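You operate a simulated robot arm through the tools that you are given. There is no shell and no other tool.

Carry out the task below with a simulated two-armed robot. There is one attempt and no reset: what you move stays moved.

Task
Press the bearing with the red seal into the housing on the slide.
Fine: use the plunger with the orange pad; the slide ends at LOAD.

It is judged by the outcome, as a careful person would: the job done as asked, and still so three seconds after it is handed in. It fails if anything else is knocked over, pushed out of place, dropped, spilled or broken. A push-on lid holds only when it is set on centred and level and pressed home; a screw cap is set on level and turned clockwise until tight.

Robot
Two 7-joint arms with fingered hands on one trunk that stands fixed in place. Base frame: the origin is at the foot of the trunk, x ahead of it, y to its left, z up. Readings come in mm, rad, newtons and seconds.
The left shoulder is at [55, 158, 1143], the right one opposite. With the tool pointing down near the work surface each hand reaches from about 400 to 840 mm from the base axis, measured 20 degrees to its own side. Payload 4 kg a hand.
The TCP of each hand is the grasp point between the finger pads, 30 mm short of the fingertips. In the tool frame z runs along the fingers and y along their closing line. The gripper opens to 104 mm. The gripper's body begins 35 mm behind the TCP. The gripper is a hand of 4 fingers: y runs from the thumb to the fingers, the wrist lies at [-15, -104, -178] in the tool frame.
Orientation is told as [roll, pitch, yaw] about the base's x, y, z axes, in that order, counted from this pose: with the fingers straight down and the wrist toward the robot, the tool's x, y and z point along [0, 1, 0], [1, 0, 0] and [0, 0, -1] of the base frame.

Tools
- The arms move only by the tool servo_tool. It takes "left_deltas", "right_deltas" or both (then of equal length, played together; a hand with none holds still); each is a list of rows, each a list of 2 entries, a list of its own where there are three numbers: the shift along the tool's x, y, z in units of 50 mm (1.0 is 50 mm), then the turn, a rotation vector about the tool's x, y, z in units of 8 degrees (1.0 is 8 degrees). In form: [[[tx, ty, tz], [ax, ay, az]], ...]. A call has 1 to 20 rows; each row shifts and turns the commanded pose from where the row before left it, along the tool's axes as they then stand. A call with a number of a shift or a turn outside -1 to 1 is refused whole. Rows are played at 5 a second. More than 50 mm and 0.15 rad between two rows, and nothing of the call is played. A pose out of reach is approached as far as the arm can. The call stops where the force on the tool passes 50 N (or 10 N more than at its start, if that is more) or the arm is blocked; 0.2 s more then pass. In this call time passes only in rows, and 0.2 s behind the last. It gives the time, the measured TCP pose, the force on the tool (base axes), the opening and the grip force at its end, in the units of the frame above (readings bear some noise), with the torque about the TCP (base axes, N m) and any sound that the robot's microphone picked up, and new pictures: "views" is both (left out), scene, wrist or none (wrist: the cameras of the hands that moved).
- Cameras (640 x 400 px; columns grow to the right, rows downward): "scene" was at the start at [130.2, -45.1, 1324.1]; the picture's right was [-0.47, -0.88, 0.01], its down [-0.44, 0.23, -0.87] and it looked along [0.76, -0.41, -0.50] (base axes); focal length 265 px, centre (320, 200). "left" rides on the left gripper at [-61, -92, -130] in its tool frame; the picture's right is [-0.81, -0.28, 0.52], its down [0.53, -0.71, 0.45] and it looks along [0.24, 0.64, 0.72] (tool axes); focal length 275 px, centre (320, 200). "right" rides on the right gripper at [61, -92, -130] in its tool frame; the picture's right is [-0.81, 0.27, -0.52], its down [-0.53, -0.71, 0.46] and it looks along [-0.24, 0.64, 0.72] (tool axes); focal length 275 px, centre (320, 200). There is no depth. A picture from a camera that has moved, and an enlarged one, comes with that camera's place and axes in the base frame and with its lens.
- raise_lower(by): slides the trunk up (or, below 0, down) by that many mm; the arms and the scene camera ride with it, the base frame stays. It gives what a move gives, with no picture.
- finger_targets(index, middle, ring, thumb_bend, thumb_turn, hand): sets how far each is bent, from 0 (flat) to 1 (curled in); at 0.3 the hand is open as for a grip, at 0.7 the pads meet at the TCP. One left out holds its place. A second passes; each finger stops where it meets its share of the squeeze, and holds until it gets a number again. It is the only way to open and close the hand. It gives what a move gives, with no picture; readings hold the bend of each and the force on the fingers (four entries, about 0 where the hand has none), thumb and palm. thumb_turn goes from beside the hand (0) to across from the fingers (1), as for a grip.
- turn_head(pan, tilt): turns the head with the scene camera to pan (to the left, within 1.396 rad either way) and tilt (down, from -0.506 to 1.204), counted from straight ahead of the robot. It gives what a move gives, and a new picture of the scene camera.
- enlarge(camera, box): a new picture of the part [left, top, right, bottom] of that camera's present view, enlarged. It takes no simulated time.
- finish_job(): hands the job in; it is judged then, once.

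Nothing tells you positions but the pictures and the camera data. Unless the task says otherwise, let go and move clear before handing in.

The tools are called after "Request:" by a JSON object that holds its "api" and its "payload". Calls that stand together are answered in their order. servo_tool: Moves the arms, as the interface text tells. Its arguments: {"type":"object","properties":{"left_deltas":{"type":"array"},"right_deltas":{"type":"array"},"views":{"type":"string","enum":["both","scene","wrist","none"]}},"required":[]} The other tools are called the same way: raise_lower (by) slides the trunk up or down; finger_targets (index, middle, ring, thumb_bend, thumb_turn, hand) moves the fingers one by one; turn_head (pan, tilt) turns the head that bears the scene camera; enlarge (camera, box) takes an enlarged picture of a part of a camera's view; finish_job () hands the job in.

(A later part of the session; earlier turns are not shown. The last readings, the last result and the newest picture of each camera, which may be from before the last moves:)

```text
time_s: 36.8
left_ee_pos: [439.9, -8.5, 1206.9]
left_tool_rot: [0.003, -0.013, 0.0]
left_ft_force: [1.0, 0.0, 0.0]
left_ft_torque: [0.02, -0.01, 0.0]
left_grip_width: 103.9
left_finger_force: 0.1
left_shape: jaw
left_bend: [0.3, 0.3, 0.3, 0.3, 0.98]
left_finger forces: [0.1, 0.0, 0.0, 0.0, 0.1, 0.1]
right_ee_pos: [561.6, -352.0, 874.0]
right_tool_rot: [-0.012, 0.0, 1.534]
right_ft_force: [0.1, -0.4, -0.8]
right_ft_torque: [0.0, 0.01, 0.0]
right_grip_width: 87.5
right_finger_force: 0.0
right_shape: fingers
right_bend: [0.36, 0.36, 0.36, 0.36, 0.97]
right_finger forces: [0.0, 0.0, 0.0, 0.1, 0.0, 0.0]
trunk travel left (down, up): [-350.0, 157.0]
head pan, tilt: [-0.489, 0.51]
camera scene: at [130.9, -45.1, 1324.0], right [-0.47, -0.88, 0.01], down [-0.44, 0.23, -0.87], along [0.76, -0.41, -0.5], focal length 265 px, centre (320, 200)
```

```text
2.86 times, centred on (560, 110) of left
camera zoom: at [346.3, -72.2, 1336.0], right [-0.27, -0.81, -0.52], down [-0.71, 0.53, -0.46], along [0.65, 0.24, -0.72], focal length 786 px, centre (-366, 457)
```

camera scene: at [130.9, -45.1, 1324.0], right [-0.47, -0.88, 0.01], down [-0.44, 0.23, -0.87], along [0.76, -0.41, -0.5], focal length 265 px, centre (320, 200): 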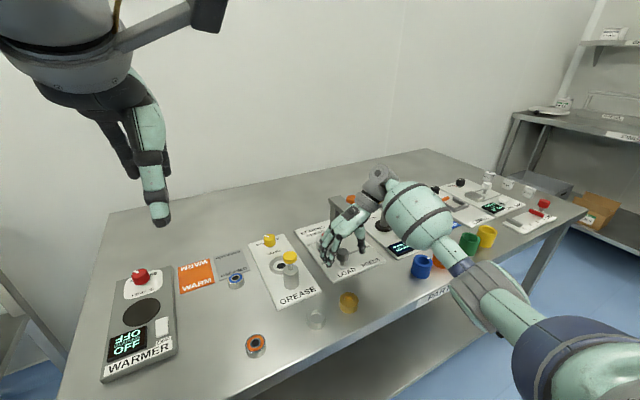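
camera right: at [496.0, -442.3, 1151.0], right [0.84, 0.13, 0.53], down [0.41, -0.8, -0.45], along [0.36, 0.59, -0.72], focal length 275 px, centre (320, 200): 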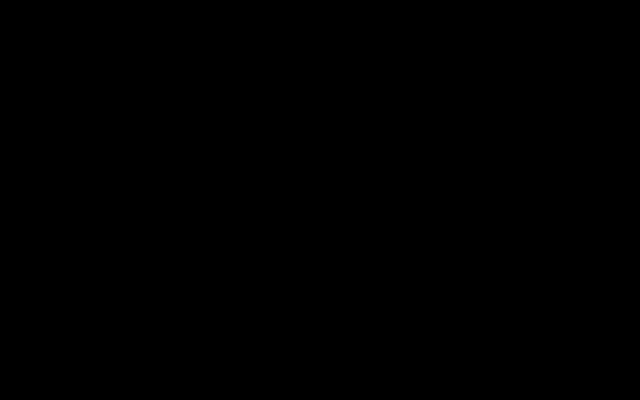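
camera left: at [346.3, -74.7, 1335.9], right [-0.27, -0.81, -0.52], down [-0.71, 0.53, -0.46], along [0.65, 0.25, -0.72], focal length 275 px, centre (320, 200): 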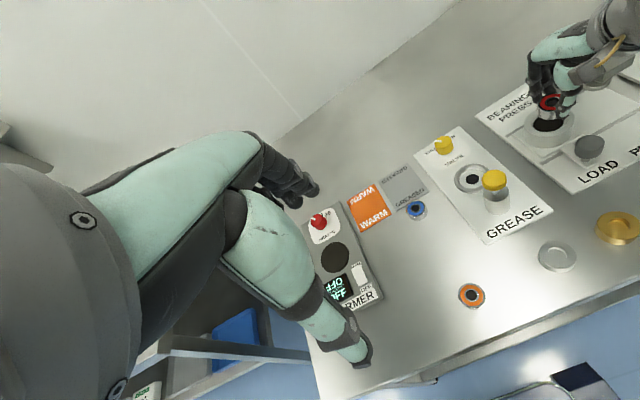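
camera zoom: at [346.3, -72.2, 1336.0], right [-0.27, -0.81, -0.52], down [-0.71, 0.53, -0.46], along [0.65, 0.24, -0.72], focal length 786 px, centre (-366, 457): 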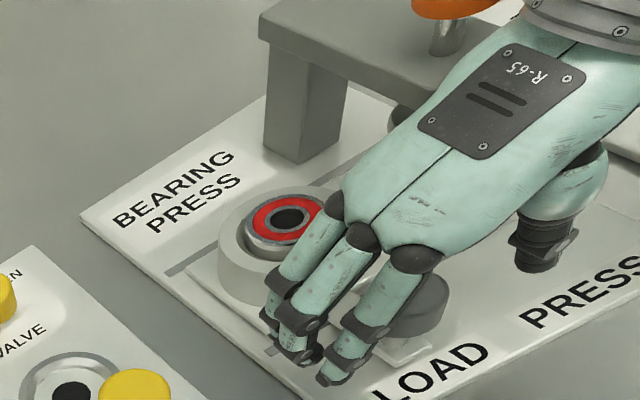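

The knob is straddled and everything else is clear. I'll move toward -y to push the slide, and check after about 45 mm.

Request:
{"api": "servo_tool", "payload": {"right_deltas": [[[0, -0.2, 0], [0, 0, 0]], [[0, -0.2, 0], [0, 0, 0]], [[0, -0.15, 0], [0, 0, 0]], [[0, -0.15, 0], [0, 0, 0]], [[0, -0.15, 0], [0, 0, 0]]], "views": "scene"}}

Request:
{"api": "enlarge", "payload": {"camera": "scene", "box": [290, 190, 390, 290]}}

Request:
{"api": "enlarge", "payload": {"camera": "left", "box": [480, 40, 640, 180]}}

```text
time_s: 38.0
left_ee_pos: [439.0, -9.6, 1205.7]
left_tool_rot: [0.002, -0.013, -0.001]
left_ft_force: [0.3, 0.9, 0.2]
left_ft_torque: [0.0, -0.02, -0.01]
left_grip_width: 103.9
left_finger_force: 0.1
left_shape: jaw
left_bend: [0.3, 0.3, 0.3, 0.3, 0.98]
left_finger forces: [0.1, 0.0, 0.0, 0.0, 0.0, 0.0]
right_ee_pos: [560.5, -395.5, 873.2]
right_tool_rot: [-0.01, 0.0, 1.536]
right_ft_force: [1.0, 0.3, 0.1]
right_ft_torque: [-0.01, -0.03, -0.04]
right_grip_width: 88.2
right_finger_force: 0.1
right_shape: fingers
right_bend: [0.36, 0.35, 0.36, 0.36, 0.97]
right_finger forces: [0.1, 0.5, 0.0, 0.1, 0.1, 0.0]
trunk travel left (down, up): [-350.0, 157.0]
head pan, tilt: [-0.489, 0.51]
camera scene: at [130.7, -45.4, 1324.0], right [-0.47, -0.88, 0.01], down [-0.44, 0.23, -0.87], along [0.76, -0.41, -0.5], focal length 265 px, centre (320, 200)
```

scene: 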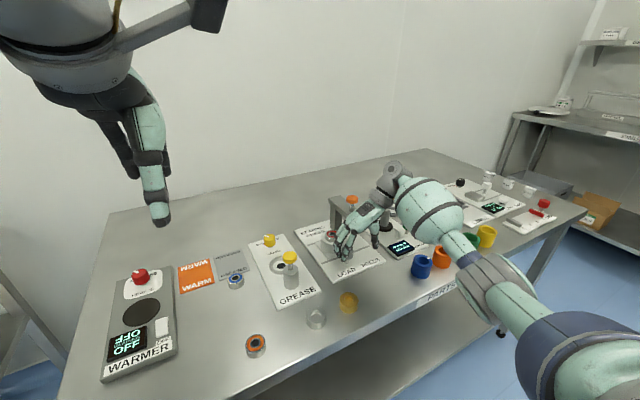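

```text
4.00 times, centred on (340, 240) of scene
camera zoom: at [130.7, -45.4, 1324.0], right [-0.47, -0.88, 0.01], down [-0.44, 0.23, -0.87], along [0.76, -0.41, -0.5], focal length 1061 px, centre (240, 40)
```

zoom: 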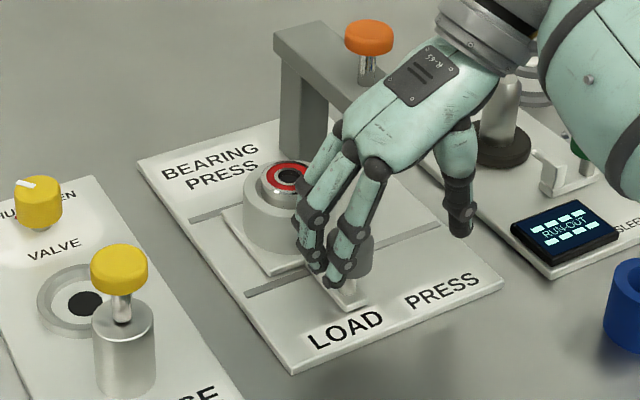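

```text
2.86 times, centred on (560, 110) of left
camera zoom: at [346.1, -72.5, 1336.0], right [-0.27, -0.81, -0.52], down [-0.71, 0.53, -0.46], along [0.65, 0.24, -0.72], focal length 786 px, centre (-366, 457)
```

zoom: 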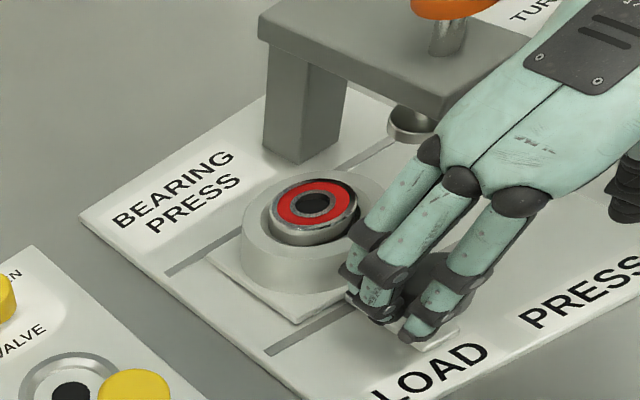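

The slide moves smoothly under light force and the bearing stays put. The thumb would come near the run-out display, so I'll bend it in closer before I continue.

Request:
{"api": "finger_targets", "payload": {"hand": "right", "thumb_bend": 0.55}}

Request:
{"api": "servo_tool", "payload": {"right_deltas": [[[0, -0.15, 0], [0, 0, 0]], [[0, -0.15, 0], [0, 0, 0]], [[0, -0.15, 0], [0, 0, 0]], [[0, -0.15, 0], [0, 0, 0]], [[0, -0.15, 0], [0, 0, 0]]], "views": "scene"}}

Request:
{"api": "enlarge", "payload": {"camera": "scene", "box": [290, 190, 410, 290]}}

Request:
{"api": "enlarge", "payload": {"camera": "left", "box": [500, 40, 640, 180]}}

```text
time_s: 39.0
left_ee_pos: [438.8, -9.3, 1207.0]
left_tool_rot: [0.002, -0.012, 0.0]
left_ft_force: [0.0, 0.5, -0.3]
left_ft_torque: [0.0, 0.01, 0.01]
left_grip_width: 103.9
left_finger_force: 0.0
left_shape: jaw
left_bend: [0.3, 0.3, 0.3, 0.3, 0.98]
left_finger forces: [0.0, 0.1, 0.0, 0.1, 0.1, 0.0]
right_ee_pos: [559.6, -394.4, 874.2]
right_tool_rot: [-0.012, -0.003, 1.536]
right_ft_force: [0.5, -0.1, 0.5]
right_ft_torque: [0.02, 0.04, -0.06]
right_grip_width: 64.4
right_finger_force: 0.0
right_shape: fingers
right_bend: [0.36, 0.36, 0.36, 0.55, 0.97]
right_finger forces: [0.1, 0.1, 0.0, 0.0, 0.1, 0.0]
trunk travel left (down, up): [-350.0, 157.0]
head pan, tilt: [-0.489, 0.51]
```

```text
time_s: 40.2
left_ee_pos: [438.6, -10.1, 1208.2]
left_tool_rot: [0.001, -0.013, 0.001]
left_ft_force: [0.5, -0.7, 0.8]
left_ft_torque: [0.01, 0.01, -0.04]
left_grip_width: 103.9
left_finger_force: 0.1
left_shape: jaw
left_bend: [0.3, 0.3, 0.3, 0.3, 0.98]
left_finger forces: [0.0, 0.0, 0.1, 0.1, 0.1, 0.0]
right_ee_pos: [560.5, -432.3, 873.5]
right_tool_rot: [-0.011, 0.0, 1.536]
right_ft_force: [0.4, 0.5, 0.3]
right_ft_torque: [0.03, -0.05, -0.01]
right_grip_width: 64.5
right_finger_force: 0.9
right_shape: fingers
right_bend: [0.36, 0.35, 0.36, 0.55, 0.97]
right_finger forces: [0.0, 1.0, 0.0, 0.1, 0.0, 0.0]
trunk travel left (down, up): [-350.0, 157.0]
head pan, tilt: [-0.489, 0.51]
camera scene: at [130.9, -45.1, 1324.0], right [-0.47, -0.88, 0.01], down [-0.44, 0.23, -0.87], along [0.76, -0.41, -0.5], focal length 265 px, centre (320, 200)
```

scene: 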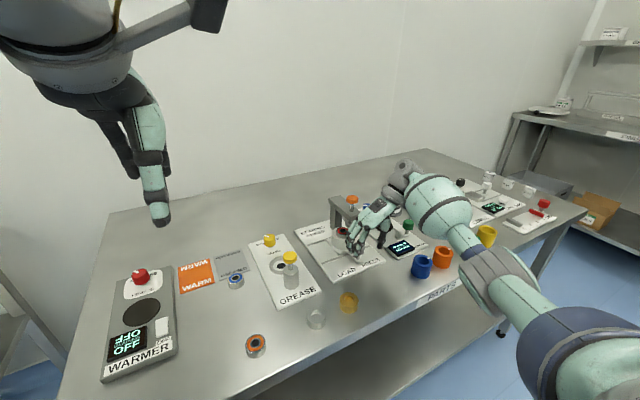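

```text
4.00 times, centred on (350, 240) of scene
camera zoom: at [130.9, -45.1, 1324.0], right [-0.47, -0.88, 0.01], down [-0.44, 0.23, -0.87], along [0.76, -0.41, -0.5], focal length 1061 px, centre (200, 40)
```

zoom: 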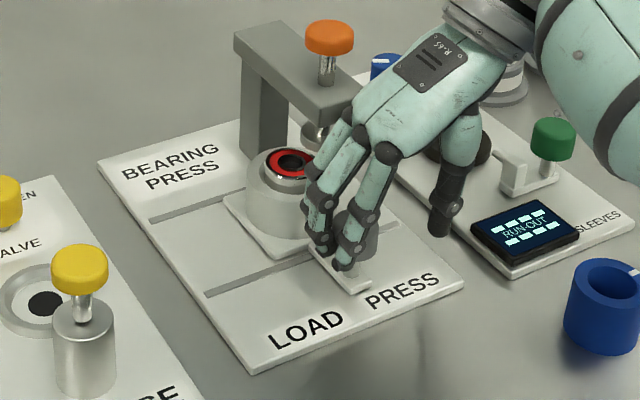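

```text
2.86 times, centred on (570, 110) of left
camera zoom: at [346.2, -72.2, 1336.0], right [-0.27, -0.81, -0.52], down [-0.71, 0.53, -0.46], along [0.65, 0.24, -0.72], focal length 786 px, centre (-394, 457)
```

zoom: 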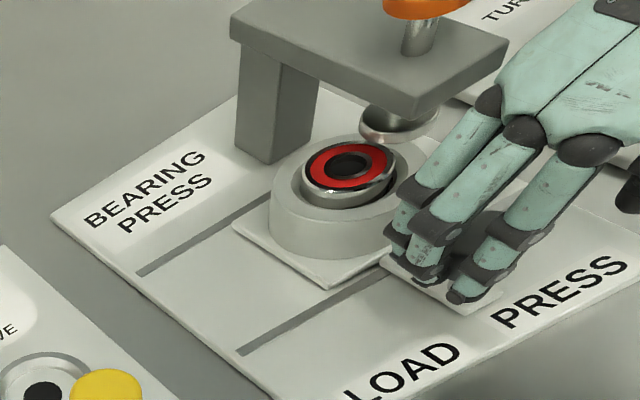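

There are about 7 mm of clearance under the plunger disc and about 30 mm of travel left. I'll keep pushing in small steps to the end.

Request:
{"api": "servo_tool", "payload": {"right_deltas": [[[0, -0.12, 0], [0, 0, 0]], [[0, -0.12, 0], [0, 0, 0]], [[0, -0.12, 0], [0, 0, 0]]], "views": "none"}}

Request:
{"api": "enlarge", "payload": {"camera": "scene", "box": [300, 190, 400, 270]}}

Request:
{"api": "enlarge", "payload": {"camera": "left", "box": [540, 40, 640, 140]}}

```text
time_s: 41.0
left_ee_pos: [438.9, -8.4, 1206.2]
left_tool_rot: [0.0, -0.014, -0.001]
left_ft_force: [0.5, 0.3, -0.6]
left_ft_torque: [-0.02, -0.01, -0.01]
left_grip_width: 104.0
left_finger_force: 0.0
left_shape: jaw
left_bend: [0.3, 0.3, 0.3, 0.3, 0.98]
left_finger forces: [0.0, 0.1, 0.0, 0.0, 0.0, 0.0]
right_ee_pos: [558.7, -449.3, 873.2]
right_tool_rot: [-0.009, 0.0, 1.537]
right_ft_force: [-0.3, 1.0, 0.9]
right_ft_torque: [0.05, -0.03, -0.02]
right_grip_width: 64.6
right_finger_force: 0.4
right_shape: fingers
right_bend: [0.36, 0.35, 0.36, 0.55, 0.97]
right_finger forces: [0.0, 0.9, 0.1, 0.0, 0.0, 0.0]
trunk travel left (down, up): [-350.0, 157.0]
head pan, tilt: [-0.489, 0.51]
```

```text
5.00 times, centred on (350, 230) of scene
camera zoom: at [130.8, -44.9, 1324.0], right [-0.47, -0.88, 0.01], down [-0.44, 0.23, -0.87], along [0.76, -0.41, -0.5], focal length 1326 px, centre (170, 50)
```

zoom: 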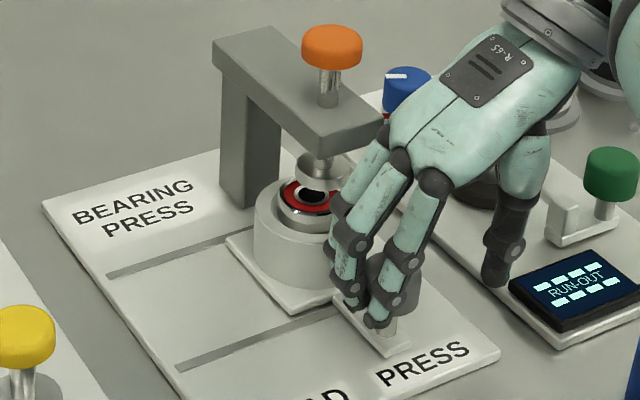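

```text
4.00 times, centred on (590, 90) of left
camera zoom: at [346.2, -72.0, 1336.0], right [-0.27, -0.81, -0.52], down [-0.71, 0.53, -0.46], along [0.65, 0.24, -0.72], focal length 1101 px, centre (-760, 640)
```

zoom: 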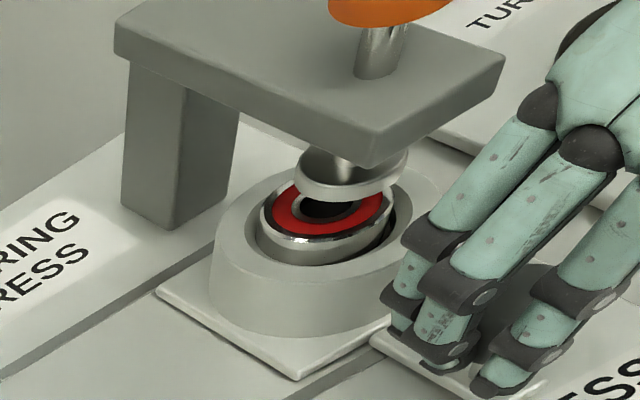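

Request:
{"api": "finger_targets", "payload": {"hand": "right", "thumb_bend": 0.63}}

Request:
{"api": "servo_tool", "payload": {"right_deltas": [[[0, -0.1, 0], [0, 0, 0]], [[0, -0.1, 0], [0, 0, 0]], [[0, -0.06, 0], [0, 0, 0]]], "views": "none"}}

Request:
{"api": "enlarge", "payload": {"camera": "scene", "box": [300, 190, 400, 270]}}

Request:
{"api": "enlarge", "payload": {"camera": "left", "box": [540, 40, 640, 140]}}

```text
time_s: 42.0
left_ee_pos: [439.9, -10.1, 1205.8]
left_tool_rot: [0.002, -0.012, 0.0]
left_ft_force: [0.0, 0.6, -0.3]
left_ft_torque: [0.0, 0.01, -0.03]
left_grip_width: 103.8
left_finger_force: 0.1
left_shape: jaw
left_bend: [0.3, 0.3, 0.3, 0.3, 0.98]
left_finger forces: [0.0, 0.1, 0.0, 0.0, 0.0, 0.1]
right_ee_pos: [559.0, -450.6, 872.5]
right_tool_rot: [-0.011, 0.0, 1.537]
right_ft_force: [0.3, 0.1, -0.1]
right_ft_torque: [0.03, 0.0, -0.03]
right_grip_width: 54.1
right_finger_force: 0.5
right_shape: fingers
right_bend: [0.36, 0.35, 0.36, 0.63, 0.97]
right_finger forces: [0.1, 0.4, 0.0, 0.0, 0.0, 0.0]
trunk travel left (down, up): [-350.0, 157.0]
head pan, tilt: [-0.489, 0.51]
```

```text
time_s: 42.8
left_ee_pos: [440.1, -8.3, 1206.1]
left_tool_rot: [0.001, -0.013, 0.001]
left_ft_force: [-0.6, 1.2, 0.2]
left_ft_torque: [0.0, 0.0, 0.02]
left_grip_width: 103.9
left_finger_force: 0.0
left_shape: jaw
left_bend: [0.3, 0.3, 0.3, 0.3, 0.98]
left_finger forces: [0.0, 0.0, 0.1, 0.0, 0.0, 0.1]
right_ee_pos: [558.2, -462.4, 872.4]
right_tool_rot: [-0.008, 0.002, 1.537]
right_ft_force: [-0.9, 6.5, -0.1]
right_ft_torque: [0.12, -0.01, 0.08]
right_grip_width: 55.3
right_finger_force: 3.0
right_shape: fingers
right_bend: [0.35, 0.32, 0.35, 0.63, 0.97]
right_finger forces: [1.0, 5.0, 0.5, 0.0, 0.1, 0.0]
trunk travel left (down, up): [-350.0, 157.0]
head pan, tilt: [-0.489, 0.51]
```

```text
5.00 times, centred on (350, 230) of scene
camera zoom: at [130.8, -44.0, 1324.1], right [-0.47, -0.88, 0.01], down [-0.44, 0.23, -0.87], along [0.76, -0.41, -0.5], focal length 1326 px, centre (170, 50)
```

zoom: 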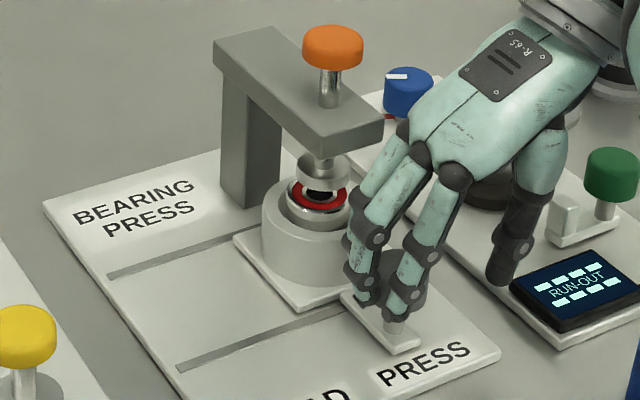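

```text
4.00 times, centred on (590, 90) of left
camera zoom: at [346.2, -71.1, 1336.1], right [-0.27, -0.81, -0.52], down [-0.71, 0.53, -0.46], along [0.65, 0.24, -0.72], focal length 1101 px, centre (-760, 640)
```

zoom: 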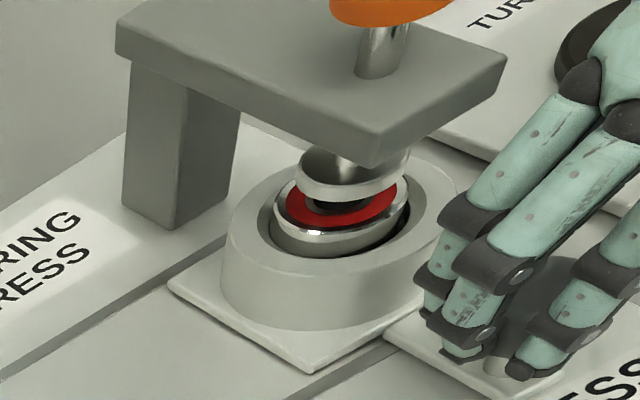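

The push force rose to 6.5 N, which may be the end stop. I'll check the alignment under the plunger closely.

Request:
{"api": "enlarge", "payload": {"camera": "scene", "box": [312, 205, 360, 240]}}

Request:
{"api": "enlarge", "payload": {"camera": "left", "box": [560, 60, 624, 120]}}

```text
11.43 times, centred on (336, 222) of scene
camera zoom: at [130.8, -44.0, 1324.1], right [-0.47, -0.88, 0.01], down [-0.44, 0.23, -0.87], along [0.76, -0.41, -0.5], focal length 3031 px, centre (137, -57)
```

zoom: 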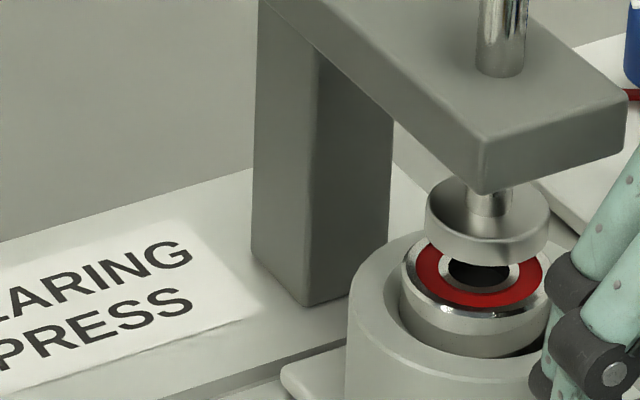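

```text
6.67 times, centred on (592, 90) of left
camera zoom: at [346.2, -71.1, 1336.1], right [-0.27, -0.81, -0.52], down [-0.71, 0.53, -0.46], along [0.65, 0.24, -0.72], focal length 1835 px, centre (-1493, 933)
```

zoom: 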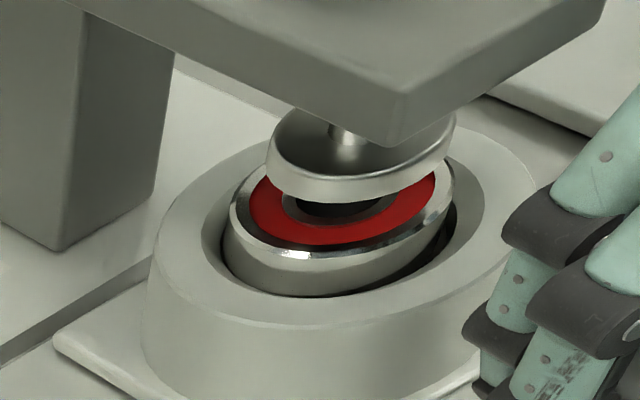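

The slide still looks about 2.5 mm short of the plunger axis. I'll push a little further.

Request:
{"api": "servo_tool", "payload": {"right_deltas": [[[0, -0.05, 0], [0, 0, 0]], [[0, -0.05, 0], [0, 0, 0]]], "views": "none"}}

Request:
{"api": "enlarge", "payload": {"camera": "scene", "box": [312, 205, 360, 240]}}

Request:
{"api": "enlarge", "payload": {"camera": "left", "box": [560, 60, 624, 120]}}

```text
time_s: 43.4
left_ee_pos: [439.1, -7.3, 1206.7]
left_tool_rot: [0.001, -0.012, 0.0]
left_ft_force: [-0.2, -0.1, -0.2]
left_ft_torque: [0.04, -0.01, 0.03]
left_grip_width: 103.9
left_finger_force: 0.0
left_shape: jaw
left_bend: [0.3, 0.3, 0.3, 0.3, 0.98]
left_finger forces: [0.0, 0.0, 0.1, 0.0, 0.0, 0.0]
right_ee_pos: [559.5, -466.6, 874.2]
right_tool_rot: [-0.009, 0.001, 1.54]
right_ft_force: [-1.1, 12.8, -4.0]
right_ft_torque: [0.04, 0.07, 0.19]
right_grip_width: 56.1
right_finger_force: 6.7
right_shape: fingers
right_bend: [0.34, 0.26, 0.34, 0.63, 0.97]
right_finger forces: [2.2, 7.9, 1.9, 0.0, 0.1, 0.0]
trunk travel left (down, up): [-350.0, 157.0]
head pan, tilt: [-0.489, 0.51]
```

```text
11.43 times, centred on (336, 222) of scene
camera zoom: at [131.0, -43.6, 1324.0], right [-0.47, -0.88, 0.01], down [-0.44, 0.23, -0.87], along [0.76, -0.41, -0.5], focal length 3031 px, centre (137, -57)
```

zoom: 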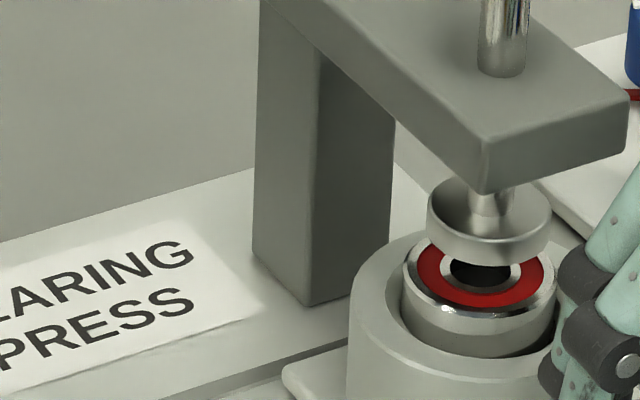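

```text
6.67 times, centred on (592, 90) of left
camera zoom: at [346.4, -70.6, 1336.0], right [-0.27, -0.81, -0.52], down [-0.71, 0.53, -0.46], along [0.65, 0.24, -0.72], focal length 1835 px, centre (-1493, 933)
```

zoom: 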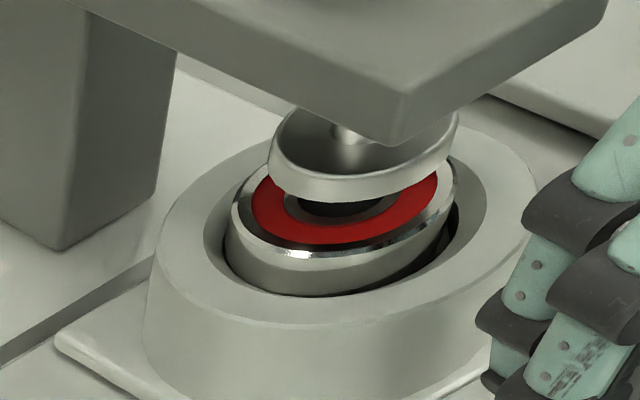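

The slide is hard against its end stop (12.8 N without moving), so it is at PRESS. I'll relax off the knob, rise straight up, and look.

Request:
{"api": "servo_tool", "payload": {"right_deltas": [[[0, 0.1, 0], [0, 0, 0]], [[0, 0.1, 0], [0, 0, 0]], [[0, 0.04, 0], [0, 0, 0]], [[0, 0, -0.3], [0, 0, 0]], [[0, 0, -0.6], [0, 0, 0]], [[0, 0, -0.6], [0, 0, 0]], [[0, 0, -0.6], [0, 0, 0]], [[0, 0, -0.6], [0, 0, 0]], [[0, 0, -0.6], [0, 0, 0]]], "views": "scene"}}

Request:
{"api": "enlarge", "payload": {"camera": "scene", "box": [300, 180, 400, 270]}}

Request:
{"api": "enlarge", "payload": {"camera": "left", "box": [540, 20, 640, 140]}}

```text
time_s: 45.4
left_ee_pos: [439.3, -9.8, 1206.4]
left_tool_rot: [-0.002, -0.01, 0.0]
left_ft_force: [-0.1, -0.9, -0.1]
left_ft_torque: [-0.01, 0.01, 0.02]
left_grip_width: 103.8
left_finger_force: 0.1
left_shape: jaw
left_bend: [0.3, 0.3, 0.3, 0.3, 0.98]
left_finger forces: [0.0, 0.0, 0.1, 0.0, 0.0, 0.0]
right_ee_pos: [555.2, -456.5, 1038.6]
right_tool_rot: [-0.01, 0.002, 1.535]
right_ft_force: [-0.1, 0.3, -0.1]
right_ft_torque: [0.01, -0.02, 0.02]
right_grip_width: 53.9
right_finger_force: 0.2
right_shape: fingers
right_bend: [0.36, 0.36, 0.36, 0.63, 0.97]
right_finger forces: [0.1, 0.0, 0.0, 0.0, 0.0, 0.0]
trunk travel left (down, up): [-350.0, 157.0]
head pan, tilt: [-0.489, 0.51]
camera scene: at [130.2, -44.7, 1324.1], right [-0.47, -0.88, 0.01], down [-0.44, 0.23, -0.87], along [0.76, -0.41, -0.5], focal length 265 px, centre (320, 200)
```

scene: 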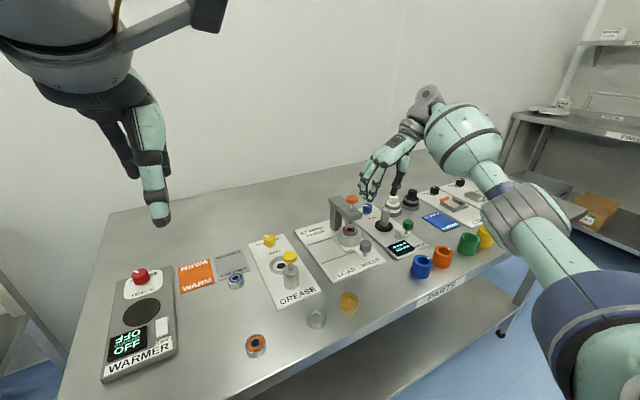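

```text
4.44 times, centred on (350, 225) of scene
camera zoom: at [130.2, -44.7, 1324.1], right [-0.47, -0.88, 0.01], down [-0.44, 0.23, -0.87], along [0.76, -0.41, -0.5], focal length 1179 px, centre (187, 89)
```

zoom: 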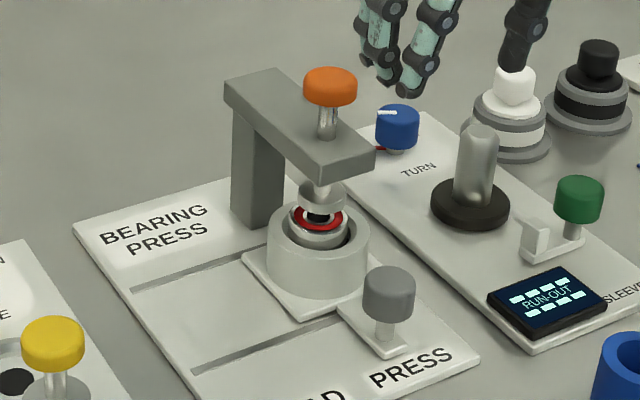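

```text
3.33 times, centred on (590, 80) of left
camera zoom: at [345.5, -71.8, 1336.3], right [-0.27, -0.81, -0.52], down [-0.71, 0.53, -0.46], along [0.65, 0.24, -0.72], focal length 918 px, centre (-580, 600)
```

zoom: 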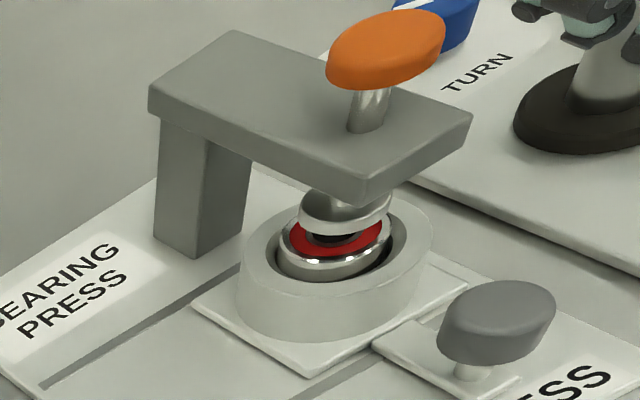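

The slide is at PRESS with the bearing under the plunger, and the orange pad top is at about (642, -420, 968). I'll turn the hand back, close the fingers together, and position over the pad.

Request:
{"api": "servo_tool", "payload": {"right_deltas": [[[0, 0, -0.5], [0, 0, 1]], [[0, 0, 0], [0, 0, 1]], [[0, 0, 0], [0, 0, 1]], [[0, 0, 0], [0, 0, 1]], [[0, 0, 0], [0, 0, 1]], [[0, 0, 0], [0, 0, 1]]], "views": "none"}}

Request:
{"api": "finger_targets", "payload": {"hand": "right", "index": 0.7, "middle": 0.7, "ring": 0.7, "thumb_bend": 0.7}}

Request:
{"api": "servo_tool", "payload": {"right_deltas": [[[-0.2, 0.6, 0], [0, 0, 0]], [[-0.2, 0.6, 0], [0, 0, 0]], [[-0.17, 0.6, 0], [0, 0, 0]]], "views": "both"}}

Request:
{"api": "enlarge", "payload": {"camera": "scene", "box": [300, 140, 400, 220]}}

Request:
{"api": "enlarge", "payload": {"camera": "left", "box": [540, 0, 640, 100]}}

```text
time_s: 46.8
left_ee_pos: [438.6, -9.4, 1206.4]
left_tool_rot: [0.001, -0.011, 0.0]
left_ft_force: [-0.7, 0.4, -0.2]
left_ft_torque: [0.04, 0.03, 0.01]
left_grip_width: 104.0
left_finger_force: 0.0
left_shape: jaw
left_bend: [0.3, 0.3, 0.3, 0.3, 0.98]
left_finger forces: [0.0, 0.1, 0.0, 0.0, 0.0, 0.0]
right_ee_pos: [555.9, -456.1, 1062.9]
right_tool_rot: [-0.007, -0.008, 0.695]
right_ft_force: [0.3, 0.0, -0.5]
right_ft_torque: [-0.03, 0.01, 0.02]
right_grip_width: 53.8
right_finger_force: 0.0
right_shape: fingers
right_bend: [0.36, 0.36, 0.36, 0.63, 0.97]
right_finger forces: [0.0, 0.0, 0.0, 0.1, 0.1, 0.0]
trunk travel left (down, up): [-350.0, 157.0]
head pan, tilt: [-0.489, 0.51]
```

```text
time_s: 47.8
left_ee_pos: [438.8, -9.1, 1207.1]
left_tool_rot: [0.0, -0.013, 0.0]
left_ft_force: [0.1, -0.8, 0.3]
left_ft_torque: [0.01, 0.03, 0.04]
left_grip_width: 103.8
left_finger_force: 0.1
left_shape: jaw
left_bend: [0.3, 0.3, 0.3, 0.3, 0.98]
left_finger forces: [0.0, 0.0, 0.0, 0.1, 0.1, 0.1]
right_ee_pos: [554.9, -455.9, 1063.2]
right_tool_rot: [-0.008, -0.009, 0.697]
right_ft_force: [0.5, -0.2, -0.1]
right_ft_torque: [0.0, -0.02, -0.02]
right_grip_width: 1.4
right_finger_force: 0.1
right_shape: fingers
right_bend: [0.7, 0.7, 0.7, 0.7, 0.97]
right_finger forces: [0.1, 0.0, 0.0, 0.0, 0.1, 0.0]
trunk travel left (down, up): [-350.0, 157.0]
head pan, tilt: [-0.489, 0.51]
```

```text
time_s: 48.6
left_ee_pos: [439.9, -9.4, 1206.3]
left_tool_rot: [0.0, -0.012, 0.001]
left_ft_force: [-0.3, 0.2, -0.1]
left_ft_torque: [-0.05, -0.01, 0.0]
left_grip_width: 104.2
left_finger_force: 0.0
left_shape: jaw
left_bend: [0.3, 0.3, 0.3, 0.3, 0.98]
left_finger forces: [0.1, 0.0, 0.1, 0.0, 0.0, 0.0]
right_ee_pos: [644.2, -418.9, 1063.5]
right_tool_rot: [-0.009, -0.007, 0.697]
right_ft_force: [0.4, 0.0, -0.8]
right_ft_torque: [-0.02, 0.0, -0.02]
right_grip_width: 1.2
right_finger_force: 0.0
right_shape: fingers
right_bend: [0.7, 0.7, 0.7, 0.7, 0.97]
right_finger forces: [0.1, 0.0, 0.0, 0.0, 0.0, 0.0]
trunk travel left (down, up): [-350.0, 157.0]
head pan, tilt: [-0.489, 0.51]
camera scene: at [131.4, -44.2, 1324.0], right [-0.47, -0.88, 0.01], down [-0.44, 0.23, -0.87], along [0.76, -0.41, -0.5], focal length 265 px, centre (320, 200)
camera right: at [532.1, -430.9, 1194.2], right [0.73, -0.44, 0.53], down [-0.2, -0.87, -0.46], along [0.66, 0.23, -0.72], focal length 275 px, centre (320, 200)
```

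scene: 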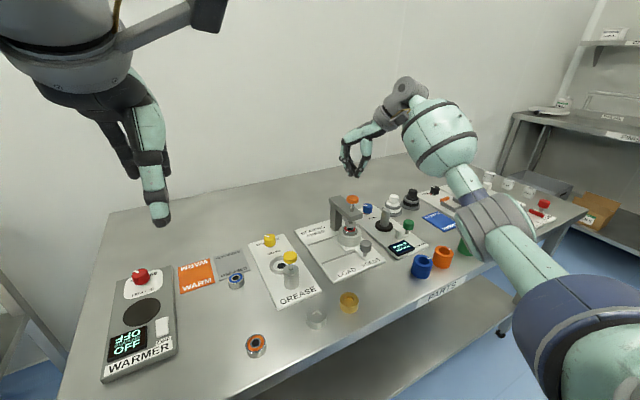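
right: 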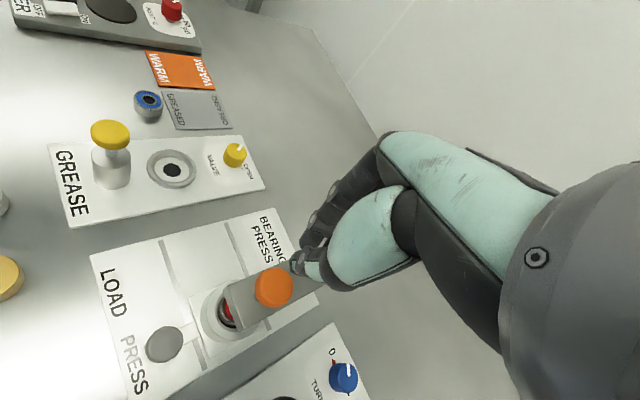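

```text
5.00 times, centred on (350, 180) of scene
camera zoom: at [131.4, -44.2, 1324.0], right [-0.47, -0.88, 0.01], down [-0.44, 0.23, -0.87], along [0.76, -0.41, -0.5], focal length 1326 px, centre (170, 300)
```

zoom: 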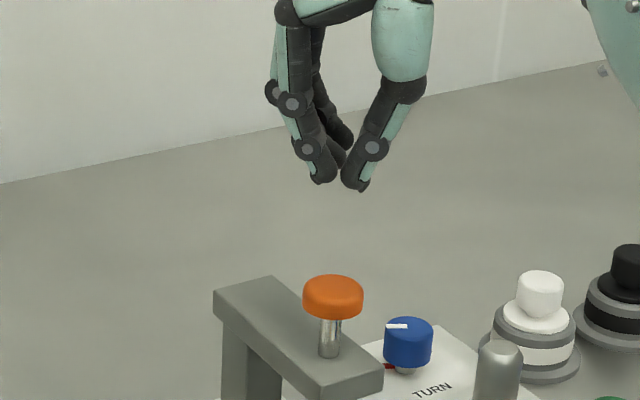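

```text
4.00 times, centred on (590, 50) of left
camera zoom: at [346.7, -71.3, 1335.9], right [-0.27, -0.81, -0.52], down [-0.71, 0.53, -0.46], along [0.65, 0.24, -0.72], focal length 1101 px, centre (-760, 800)
```

zoom: 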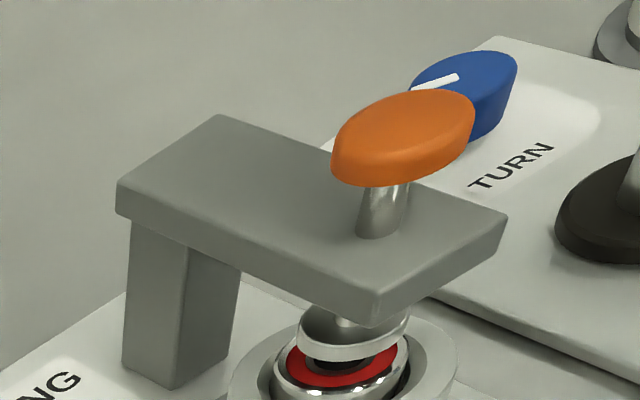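

The closed fingertips are directly above the orange pad. I'll descend to contact and press gently, watching force and sound.

Request:
{"api": "servo_tool", "payload": {"right_deltas": [[[0.02, -0.02, 0.5], [0, 0, 0]], [[0, 0, 0.5], [0, 0, 0]], [[0, 0, 0.15], [0, 0, 0]], [[0, 0, 0.05], [0, 0, 0]]], "views": "none"}}

Request:
{"api": "enlarge", "payload": {"camera": "scene", "box": [300, 160, 400, 250]}}

Request:
{"api": "enlarge", "payload": {"camera": "left", "box": [540, 0, 640, 110]}}

```text
time_s: 49.6
left_ee_pos: [438.8, -10.2, 1205.7]
left_tool_rot: [0.002, -0.013, 0.0]
left_ft_force: [-0.2, -0.1, 0.4]
left_ft_torque: [0.0, 0.01, 0.0]
left_grip_width: 104.0
left_finger_force: 0.0
left_shape: jaw
left_bend: [0.3, 0.3, 0.3, 0.3, 0.98]
left_finger forces: [0.0, 0.0, 0.1, 0.0, 0.1, 0.1]
right_ee_pos: [641.2, -420.5, 1003.6]
right_tool_rot: [-0.007, -0.008, 0.698]
right_ft_force: [0.5, 0.5, -0.1]
right_ft_torque: [0.0, -0.02, -0.03]
right_grip_width: 1.4
right_finger_force: 0.0
right_shape: fingers
right_bend: [0.7, 0.7, 0.7, 0.7, 0.97]
right_finger forces: [0.0, 0.1, 0.0, 0.0, 0.0, 0.1]
trunk travel left (down, up): [-350.0, 157.0]
head pan, tilt: [-0.489, 0.51]
```

```text
4.44 times, centred on (350, 205) of scene
camera zoom: at [130.9, -45.0, 1324.0], right [-0.47, -0.88, 0.01], down [-0.44, 0.23, -0.87], along [0.76, -0.41, -0.5], focal length 1179 px, centre (187, 178)
```

zoom: 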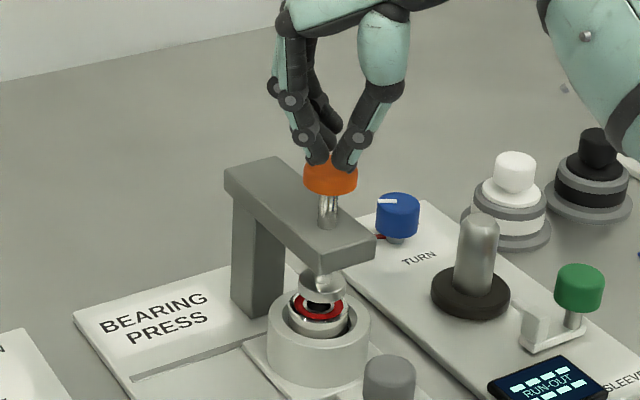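

```text
3.64 times, centred on (590, 55) of left
camera zoom: at [346.2, -72.2, 1336.0], right [-0.27, -0.81, -0.52], down [-0.71, 0.53, -0.46], along [0.65, 0.24, -0.72], focal length 1001 px, centre (-662, 727)
```

zoom: 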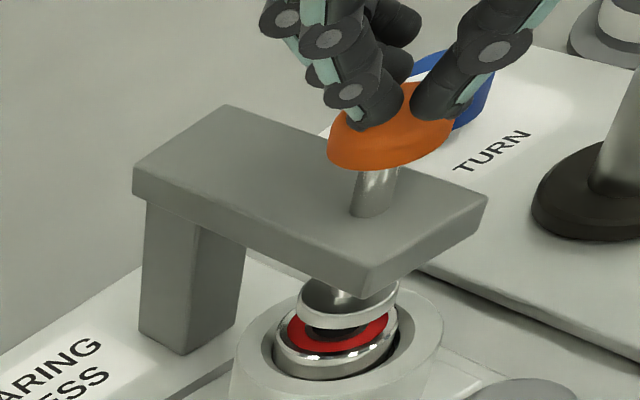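

The tips are just above the pad, centred. I'll begin the press with slow 2 mm steps.

Request:
{"api": "servo_tool", "payload": {"right_deltas": [[[0, 0, 0.05], [0, 0, 0]], [[0, 0, 0.05], [0, 0, 0]], [[0, 0, 0.05], [0, 0, 0]]], "views": "none"}}

Request:
{"api": "enlarge", "payload": {"camera": "left", "box": [540, 0, 640, 110]}}

```text
time_s: 50.4
left_ee_pos: [439.0, -9.6, 1206.8]
left_tool_rot: [0.002, -0.014, 0.0]
left_ft_force: [-0.5, -0.7, 0.2]
left_ft_torque: [0.0, -0.01, 0.05]
left_grip_width: 103.9
left_finger_force: 0.1
left_shape: jaw
left_bend: [0.3, 0.3, 0.3, 0.3, 0.98]
left_finger forces: [0.0, 0.0, 0.0, 0.0, 0.1, 0.1]
right_ee_pos: [642.1, -420.4, 996.8]
right_tool_rot: [-0.006, -0.009, 0.697]
right_ft_force: [0.0, 0.1, 0.1]
right_ft_torque: [-0.01, -0.05, 0.04]
right_grip_width: 1.4
right_finger_force: 0.2
right_shape: fingers
right_bend: [0.7, 0.7, 0.7, 0.7, 0.97]
right_finger forces: [0.0, 0.0, 0.0, 0.1, 0.2, 0.0]
trunk travel left (down, up): [-350.0, 157.0]
head pan, tilt: [-0.489, 0.51]
```

```text
3.64 times, centred on (590, 55) of left
camera zoom: at [346.0, -72.2, 1336.1], right [-0.27, -0.81, -0.52], down [-0.71, 0.53, -0.46], along [0.65, 0.24, -0.72], focal length 1001 px, centre (-662, 727)
```

zoom: 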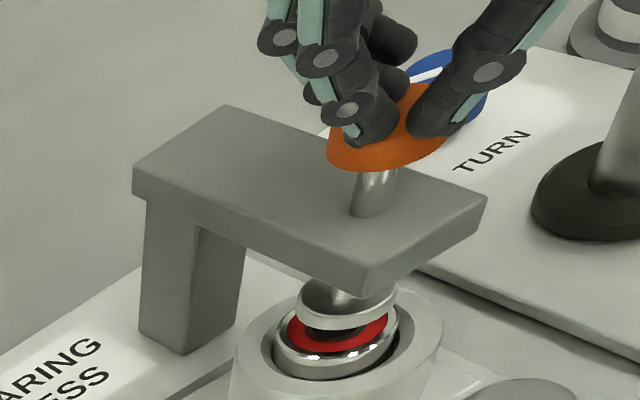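

Request:
{"api": "servo_tool", "payload": {"right_deltas": [[[0, 0, 0.04], [0, 0, 0]], [[0, 0, 0.04], [0, 0, 0]]], "views": "none"}}

Request:
{"api": "enlarge", "payload": {"camera": "left", "box": [540, 0, 640, 110]}}

Request:
{"api": "enlarge", "payload": {"camera": "scene", "box": [300, 160, 400, 250]}}

```text
time_s: 51.0
left_ee_pos: [439.0, -10.1, 1207.0]
left_tool_rot: [0.001, -0.011, 0.001]
left_ft_force: [1.1, -0.1, -0.4]
left_ft_torque: [-0.01, 0.02, 0.01]
left_grip_width: 104.1
left_finger_force: 0.0
left_shape: jaw
left_bend: [0.3, 0.3, 0.3, 0.3, 0.98]
left_finger forces: [0.0, 0.0, 0.0, 0.0, 0.1, 0.1]
right_ee_pos: [641.5, -419.5, 993.4]
right_tool_rot: [-0.006, -0.01, 0.699]
right_ft_force: [0.2, -0.2, 1.0]
right_ft_torque: [0.0, 0.03, 0.0]
right_grip_width: 1.2
right_finger_force: 0.6
right_shape: fingers
right_bend: [0.7, 0.7, 0.7, 0.7, 0.97]
right_finger forces: [0.1, 0.0, 0.0, 0.0, 0.6, 0.1]
trunk travel left (down, up): [-350.0, 157.0]
head pan, tilt: [-0.489, 0.51]
```

```text
3.64 times, centred on (590, 55) of left
camera zoom: at [346.0, -72.1, 1336.1], right [-0.27, -0.81, -0.52], down [-0.71, 0.53, -0.46], along [0.65, 0.24, -0.72], focal length 1001 px, centre (-662, 727)
```

zoom: 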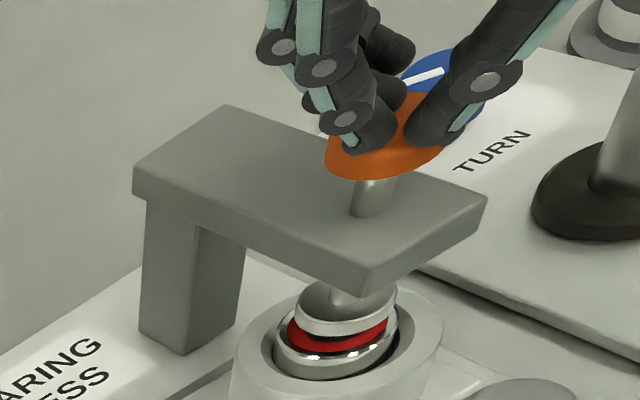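

```text
4.44 times, centred on (350, 205) of scene
camera zoom: at [130.6, -45.0, 1324.1], right [-0.47, -0.88, 0.01], down [-0.44, 0.23, -0.87], along [0.76, -0.41, -0.5], focal length 1179 px, centre (187, 178)
```

zoom: 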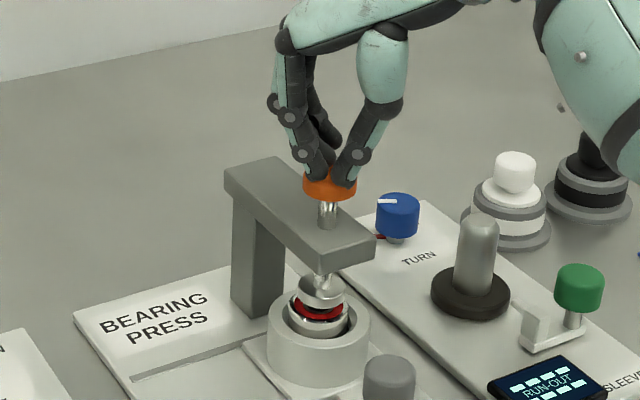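

The plunger is following the hand down with little resistance. I'll continue.

Request:
{"api": "servo_tool", "payload": {"right_deltas": [[[0, 0, 0.04], [0, 0, 0]], [[0, 0, 0.04], [0, 0, 0]], [[0, 0, 0.04], [0, 0, 0]]], "views": "none"}}

Request:
{"api": "enlarge", "payload": {"camera": "left", "box": [540, 0, 640, 110]}}

Request:
{"api": "enlarge", "payload": {"camera": "scene", "box": [312, 185, 372, 240]}}

```text
time_s: 51.8
left_ee_pos: [439.1, -10.3, 1206.6]
left_tool_rot: [0.002, -0.013, 0.001]
left_ft_force: [0.8, 0.4, 1.1]
left_ft_torque: [-0.01, 0.01, -0.02]
left_grip_width: 103.9
left_finger_force: 0.1
left_shape: jaw
left_bend: [0.3, 0.3, 0.3, 0.3, 0.98]
left_finger forces: [0.1, 0.0, 0.1, 0.0, 0.0, 0.1]
right_ee_pos: [642.4, -421.0, 987.0]
right_tool_rot: [-0.007, -0.008, 0.699]
right_ft_force: [-1.4, -0.2, 0.7]
right_ft_torque: [0.0, 0.04, -0.05]
right_grip_width: 1.3
right_finger_force: 0.8
right_shape: fingers
right_bend: [0.7, 0.7, 0.7, 0.7, 0.97]
right_finger forces: [0.3, 0.1, 0.0, 0.1, 1.2, 0.0]
trunk travel left (down, up): [-350.0, 157.0]
head pan, tilt: [-0.489, 0.51]
```

```text
3.64 times, centred on (590, 55) of left
camera zoom: at [345.8, -72.1, 1336.1], right [-0.27, -0.81, -0.52], down [-0.71, 0.53, -0.46], along [0.65, 0.24, -0.72], focal length 1001 px, centre (-662, 727)
```

zoom: 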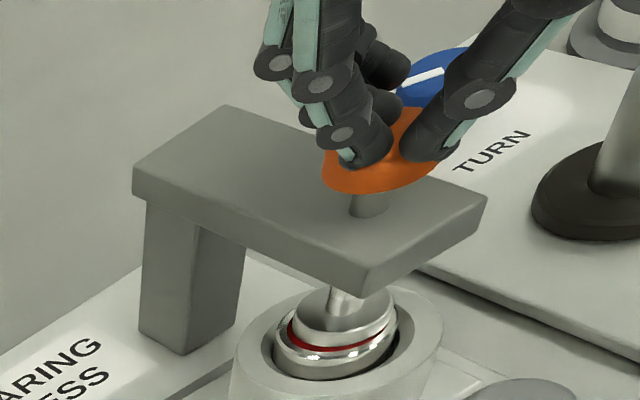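

```text
7.27 times, centred on (342, 212) of scene
camera zoom: at [130.4, -45.0, 1324.1], right [-0.47, -0.88, 0.01], down [-0.44, 0.23, -0.87], along [0.76, -0.41, -0.5], focal length 1929 px, centre (160, 109)
```

zoom: 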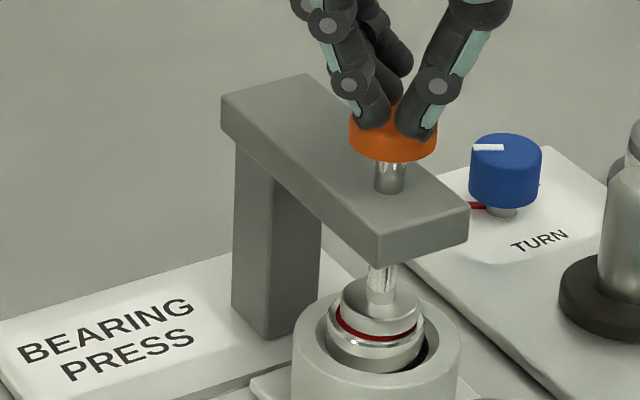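

The plunger disc is about to meet the bearing. I'll press on slowly.

Request:
{"api": "servo_tool", "payload": {"right_deltas": [[[0, 0, 0.04], [0, 0, 0]], [[0, 0, 0.04], [0, 0, 0]]], "views": "none"}}

Request:
{"api": "enlarge", "payload": {"camera": "left", "box": [540, 0, 640, 110]}}

Request:
{"api": "enlarge", "payload": {"camera": "scene", "box": [312, 185, 372, 240]}}

```text
time_s: 52.4
left_ee_pos: [438.7, -8.5, 1207.7]
left_tool_rot: [0.001, -0.014, 0.002]
left_ft_force: [0.6, -1.0, 0.4]
left_ft_torque: [-0.04, 0.0, 0.02]
left_grip_width: 104.1
left_finger_force: 0.0
left_shape: jaw
left_bend: [0.3, 0.3, 0.3, 0.3, 0.98]
left_finger forces: [0.0, 0.0, 0.0, 0.0, 0.0, 0.0]
right_ee_pos: [643.6, -419.0, 984.4]
right_tool_rot: [-0.009, -0.011, 0.698]
right_ft_force: [0.6, 0.9, 7.3]
right_ft_torque: [0.1, -0.02, 0.0]
right_grip_width: 1.3
right_finger_force: 3.8
right_shape: fingers
right_bend: [0.7, 0.7, 0.7, 0.69, 0.97]
right_finger forces: [6.6, 0.6, 0.1, 0.0, 0.7, 0.0]
trunk travel left (down, up): [-350.0, 157.0]
head pan, tilt: [-0.489, 0.51]
```

```text
3.64 times, centred on (590, 55) of left
camera zoom: at [345.2, -71.5, 1336.4], right [-0.27, -0.81, -0.52], down [-0.71, 0.53, -0.46], along [0.65, 0.24, -0.72], focal length 1001 px, centre (-662, 727)
```

zoom: 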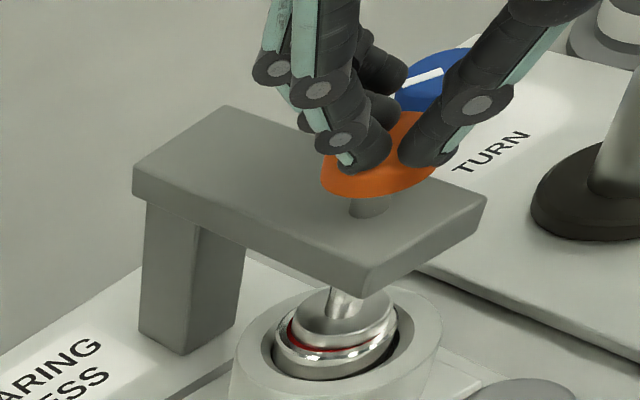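

```text
7.27 times, centred on (342, 212) of scene
camera zoom: at [129.8, -44.4, 1324.2], right [-0.47, -0.88, 0.01], down [-0.44, 0.23, -0.87], along [0.76, -0.41, -0.5], focal length 1929 px, centre (160, 109)
```

zoom: 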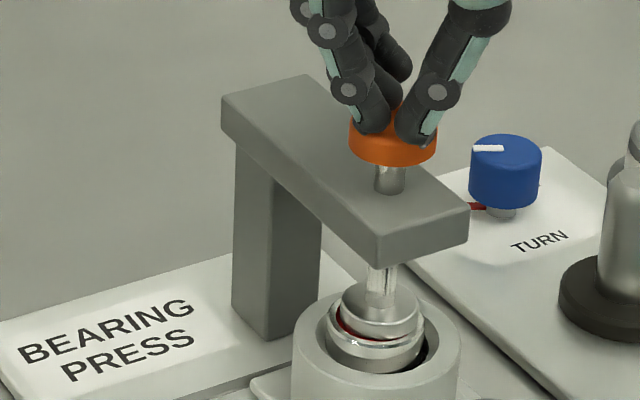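

The disc has touched the bearing's slightly higher side (7 N), which will level it as I press. Continuing in 1.5–2 mm steps.

Request:
{"api": "servo_tool", "payload": {"right_deltas": [[[0, 0, 0.03], [0, 0, 0]], [[0, 0, 0.03], [0, 0, 0]]], "views": "none"}}

Request:
{"api": "enlarge", "payload": {"camera": "left", "box": [540, 0, 640, 110]}}

Request:
{"api": "enlarge", "payload": {"camera": "scene", "box": [312, 185, 372, 240]}}

```text
time_s: 53.0
left_ee_pos: [438.1, -9.2, 1207.1]
left_tool_rot: [0.001, -0.012, 0.0]
left_ft_force: [0.8, -0.2, 0.6]
left_ft_torque: [0.01, 0.02, -0.02]
left_grip_width: 103.8
left_finger_force: 0.1
left_shape: jaw
left_bend: [0.3, 0.3, 0.3, 0.3, 0.98]
left_finger forces: [0.0, 0.0, 0.0, 0.0, 0.0, 0.1]
right_ee_pos: [642.6, -419.1, 980.9]
right_tool_rot: [-0.008, -0.008, 0.699]
right_ft_force: [2.2, -1.1, 6.9]
right_ft_torque: [0.08, -0.12, -0.02]
right_grip_width: 1.4
right_finger_force: 3.9
right_shape: fingers
right_bend: [0.7, 0.7, 0.7, 0.69, 0.97]
right_finger forces: [7.0, 0.5, 0.0, 0.1, 0.3, 0.0]
trunk travel left (down, up): [-350.0, 157.0]
head pan, tilt: [-0.489, 0.51]
```

```text
3.64 times, centred on (590, 55) of left
camera zoom: at [345.6, -71.6, 1336.3], right [-0.27, -0.81, -0.52], down [-0.71, 0.53, -0.46], along [0.65, 0.24, -0.72], focal length 1001 px, centre (-662, 727)
```

zoom: 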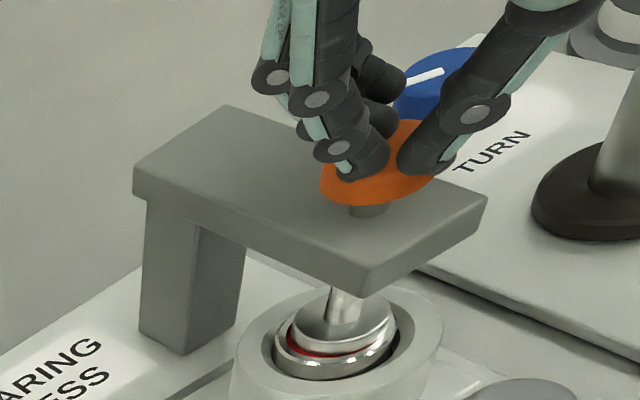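

```text
7.27 times, centred on (342, 212) of scene
camera zoom: at [130.1, -44.5, 1324.1], right [-0.47, -0.88, 0.01], down [-0.44, 0.23, -0.87], along [0.76, -0.41, -0.5], focal length 1929 px, centre (160, 109)
```

zoom: 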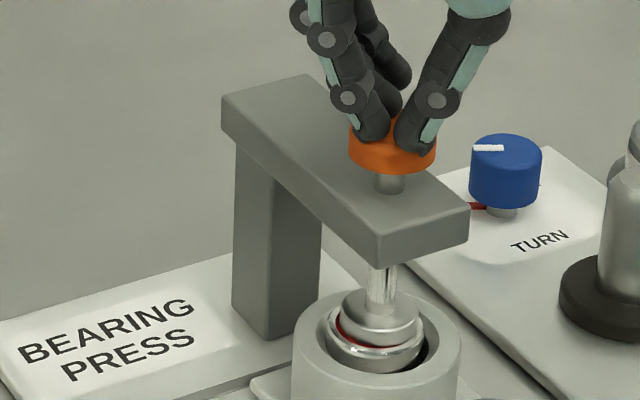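

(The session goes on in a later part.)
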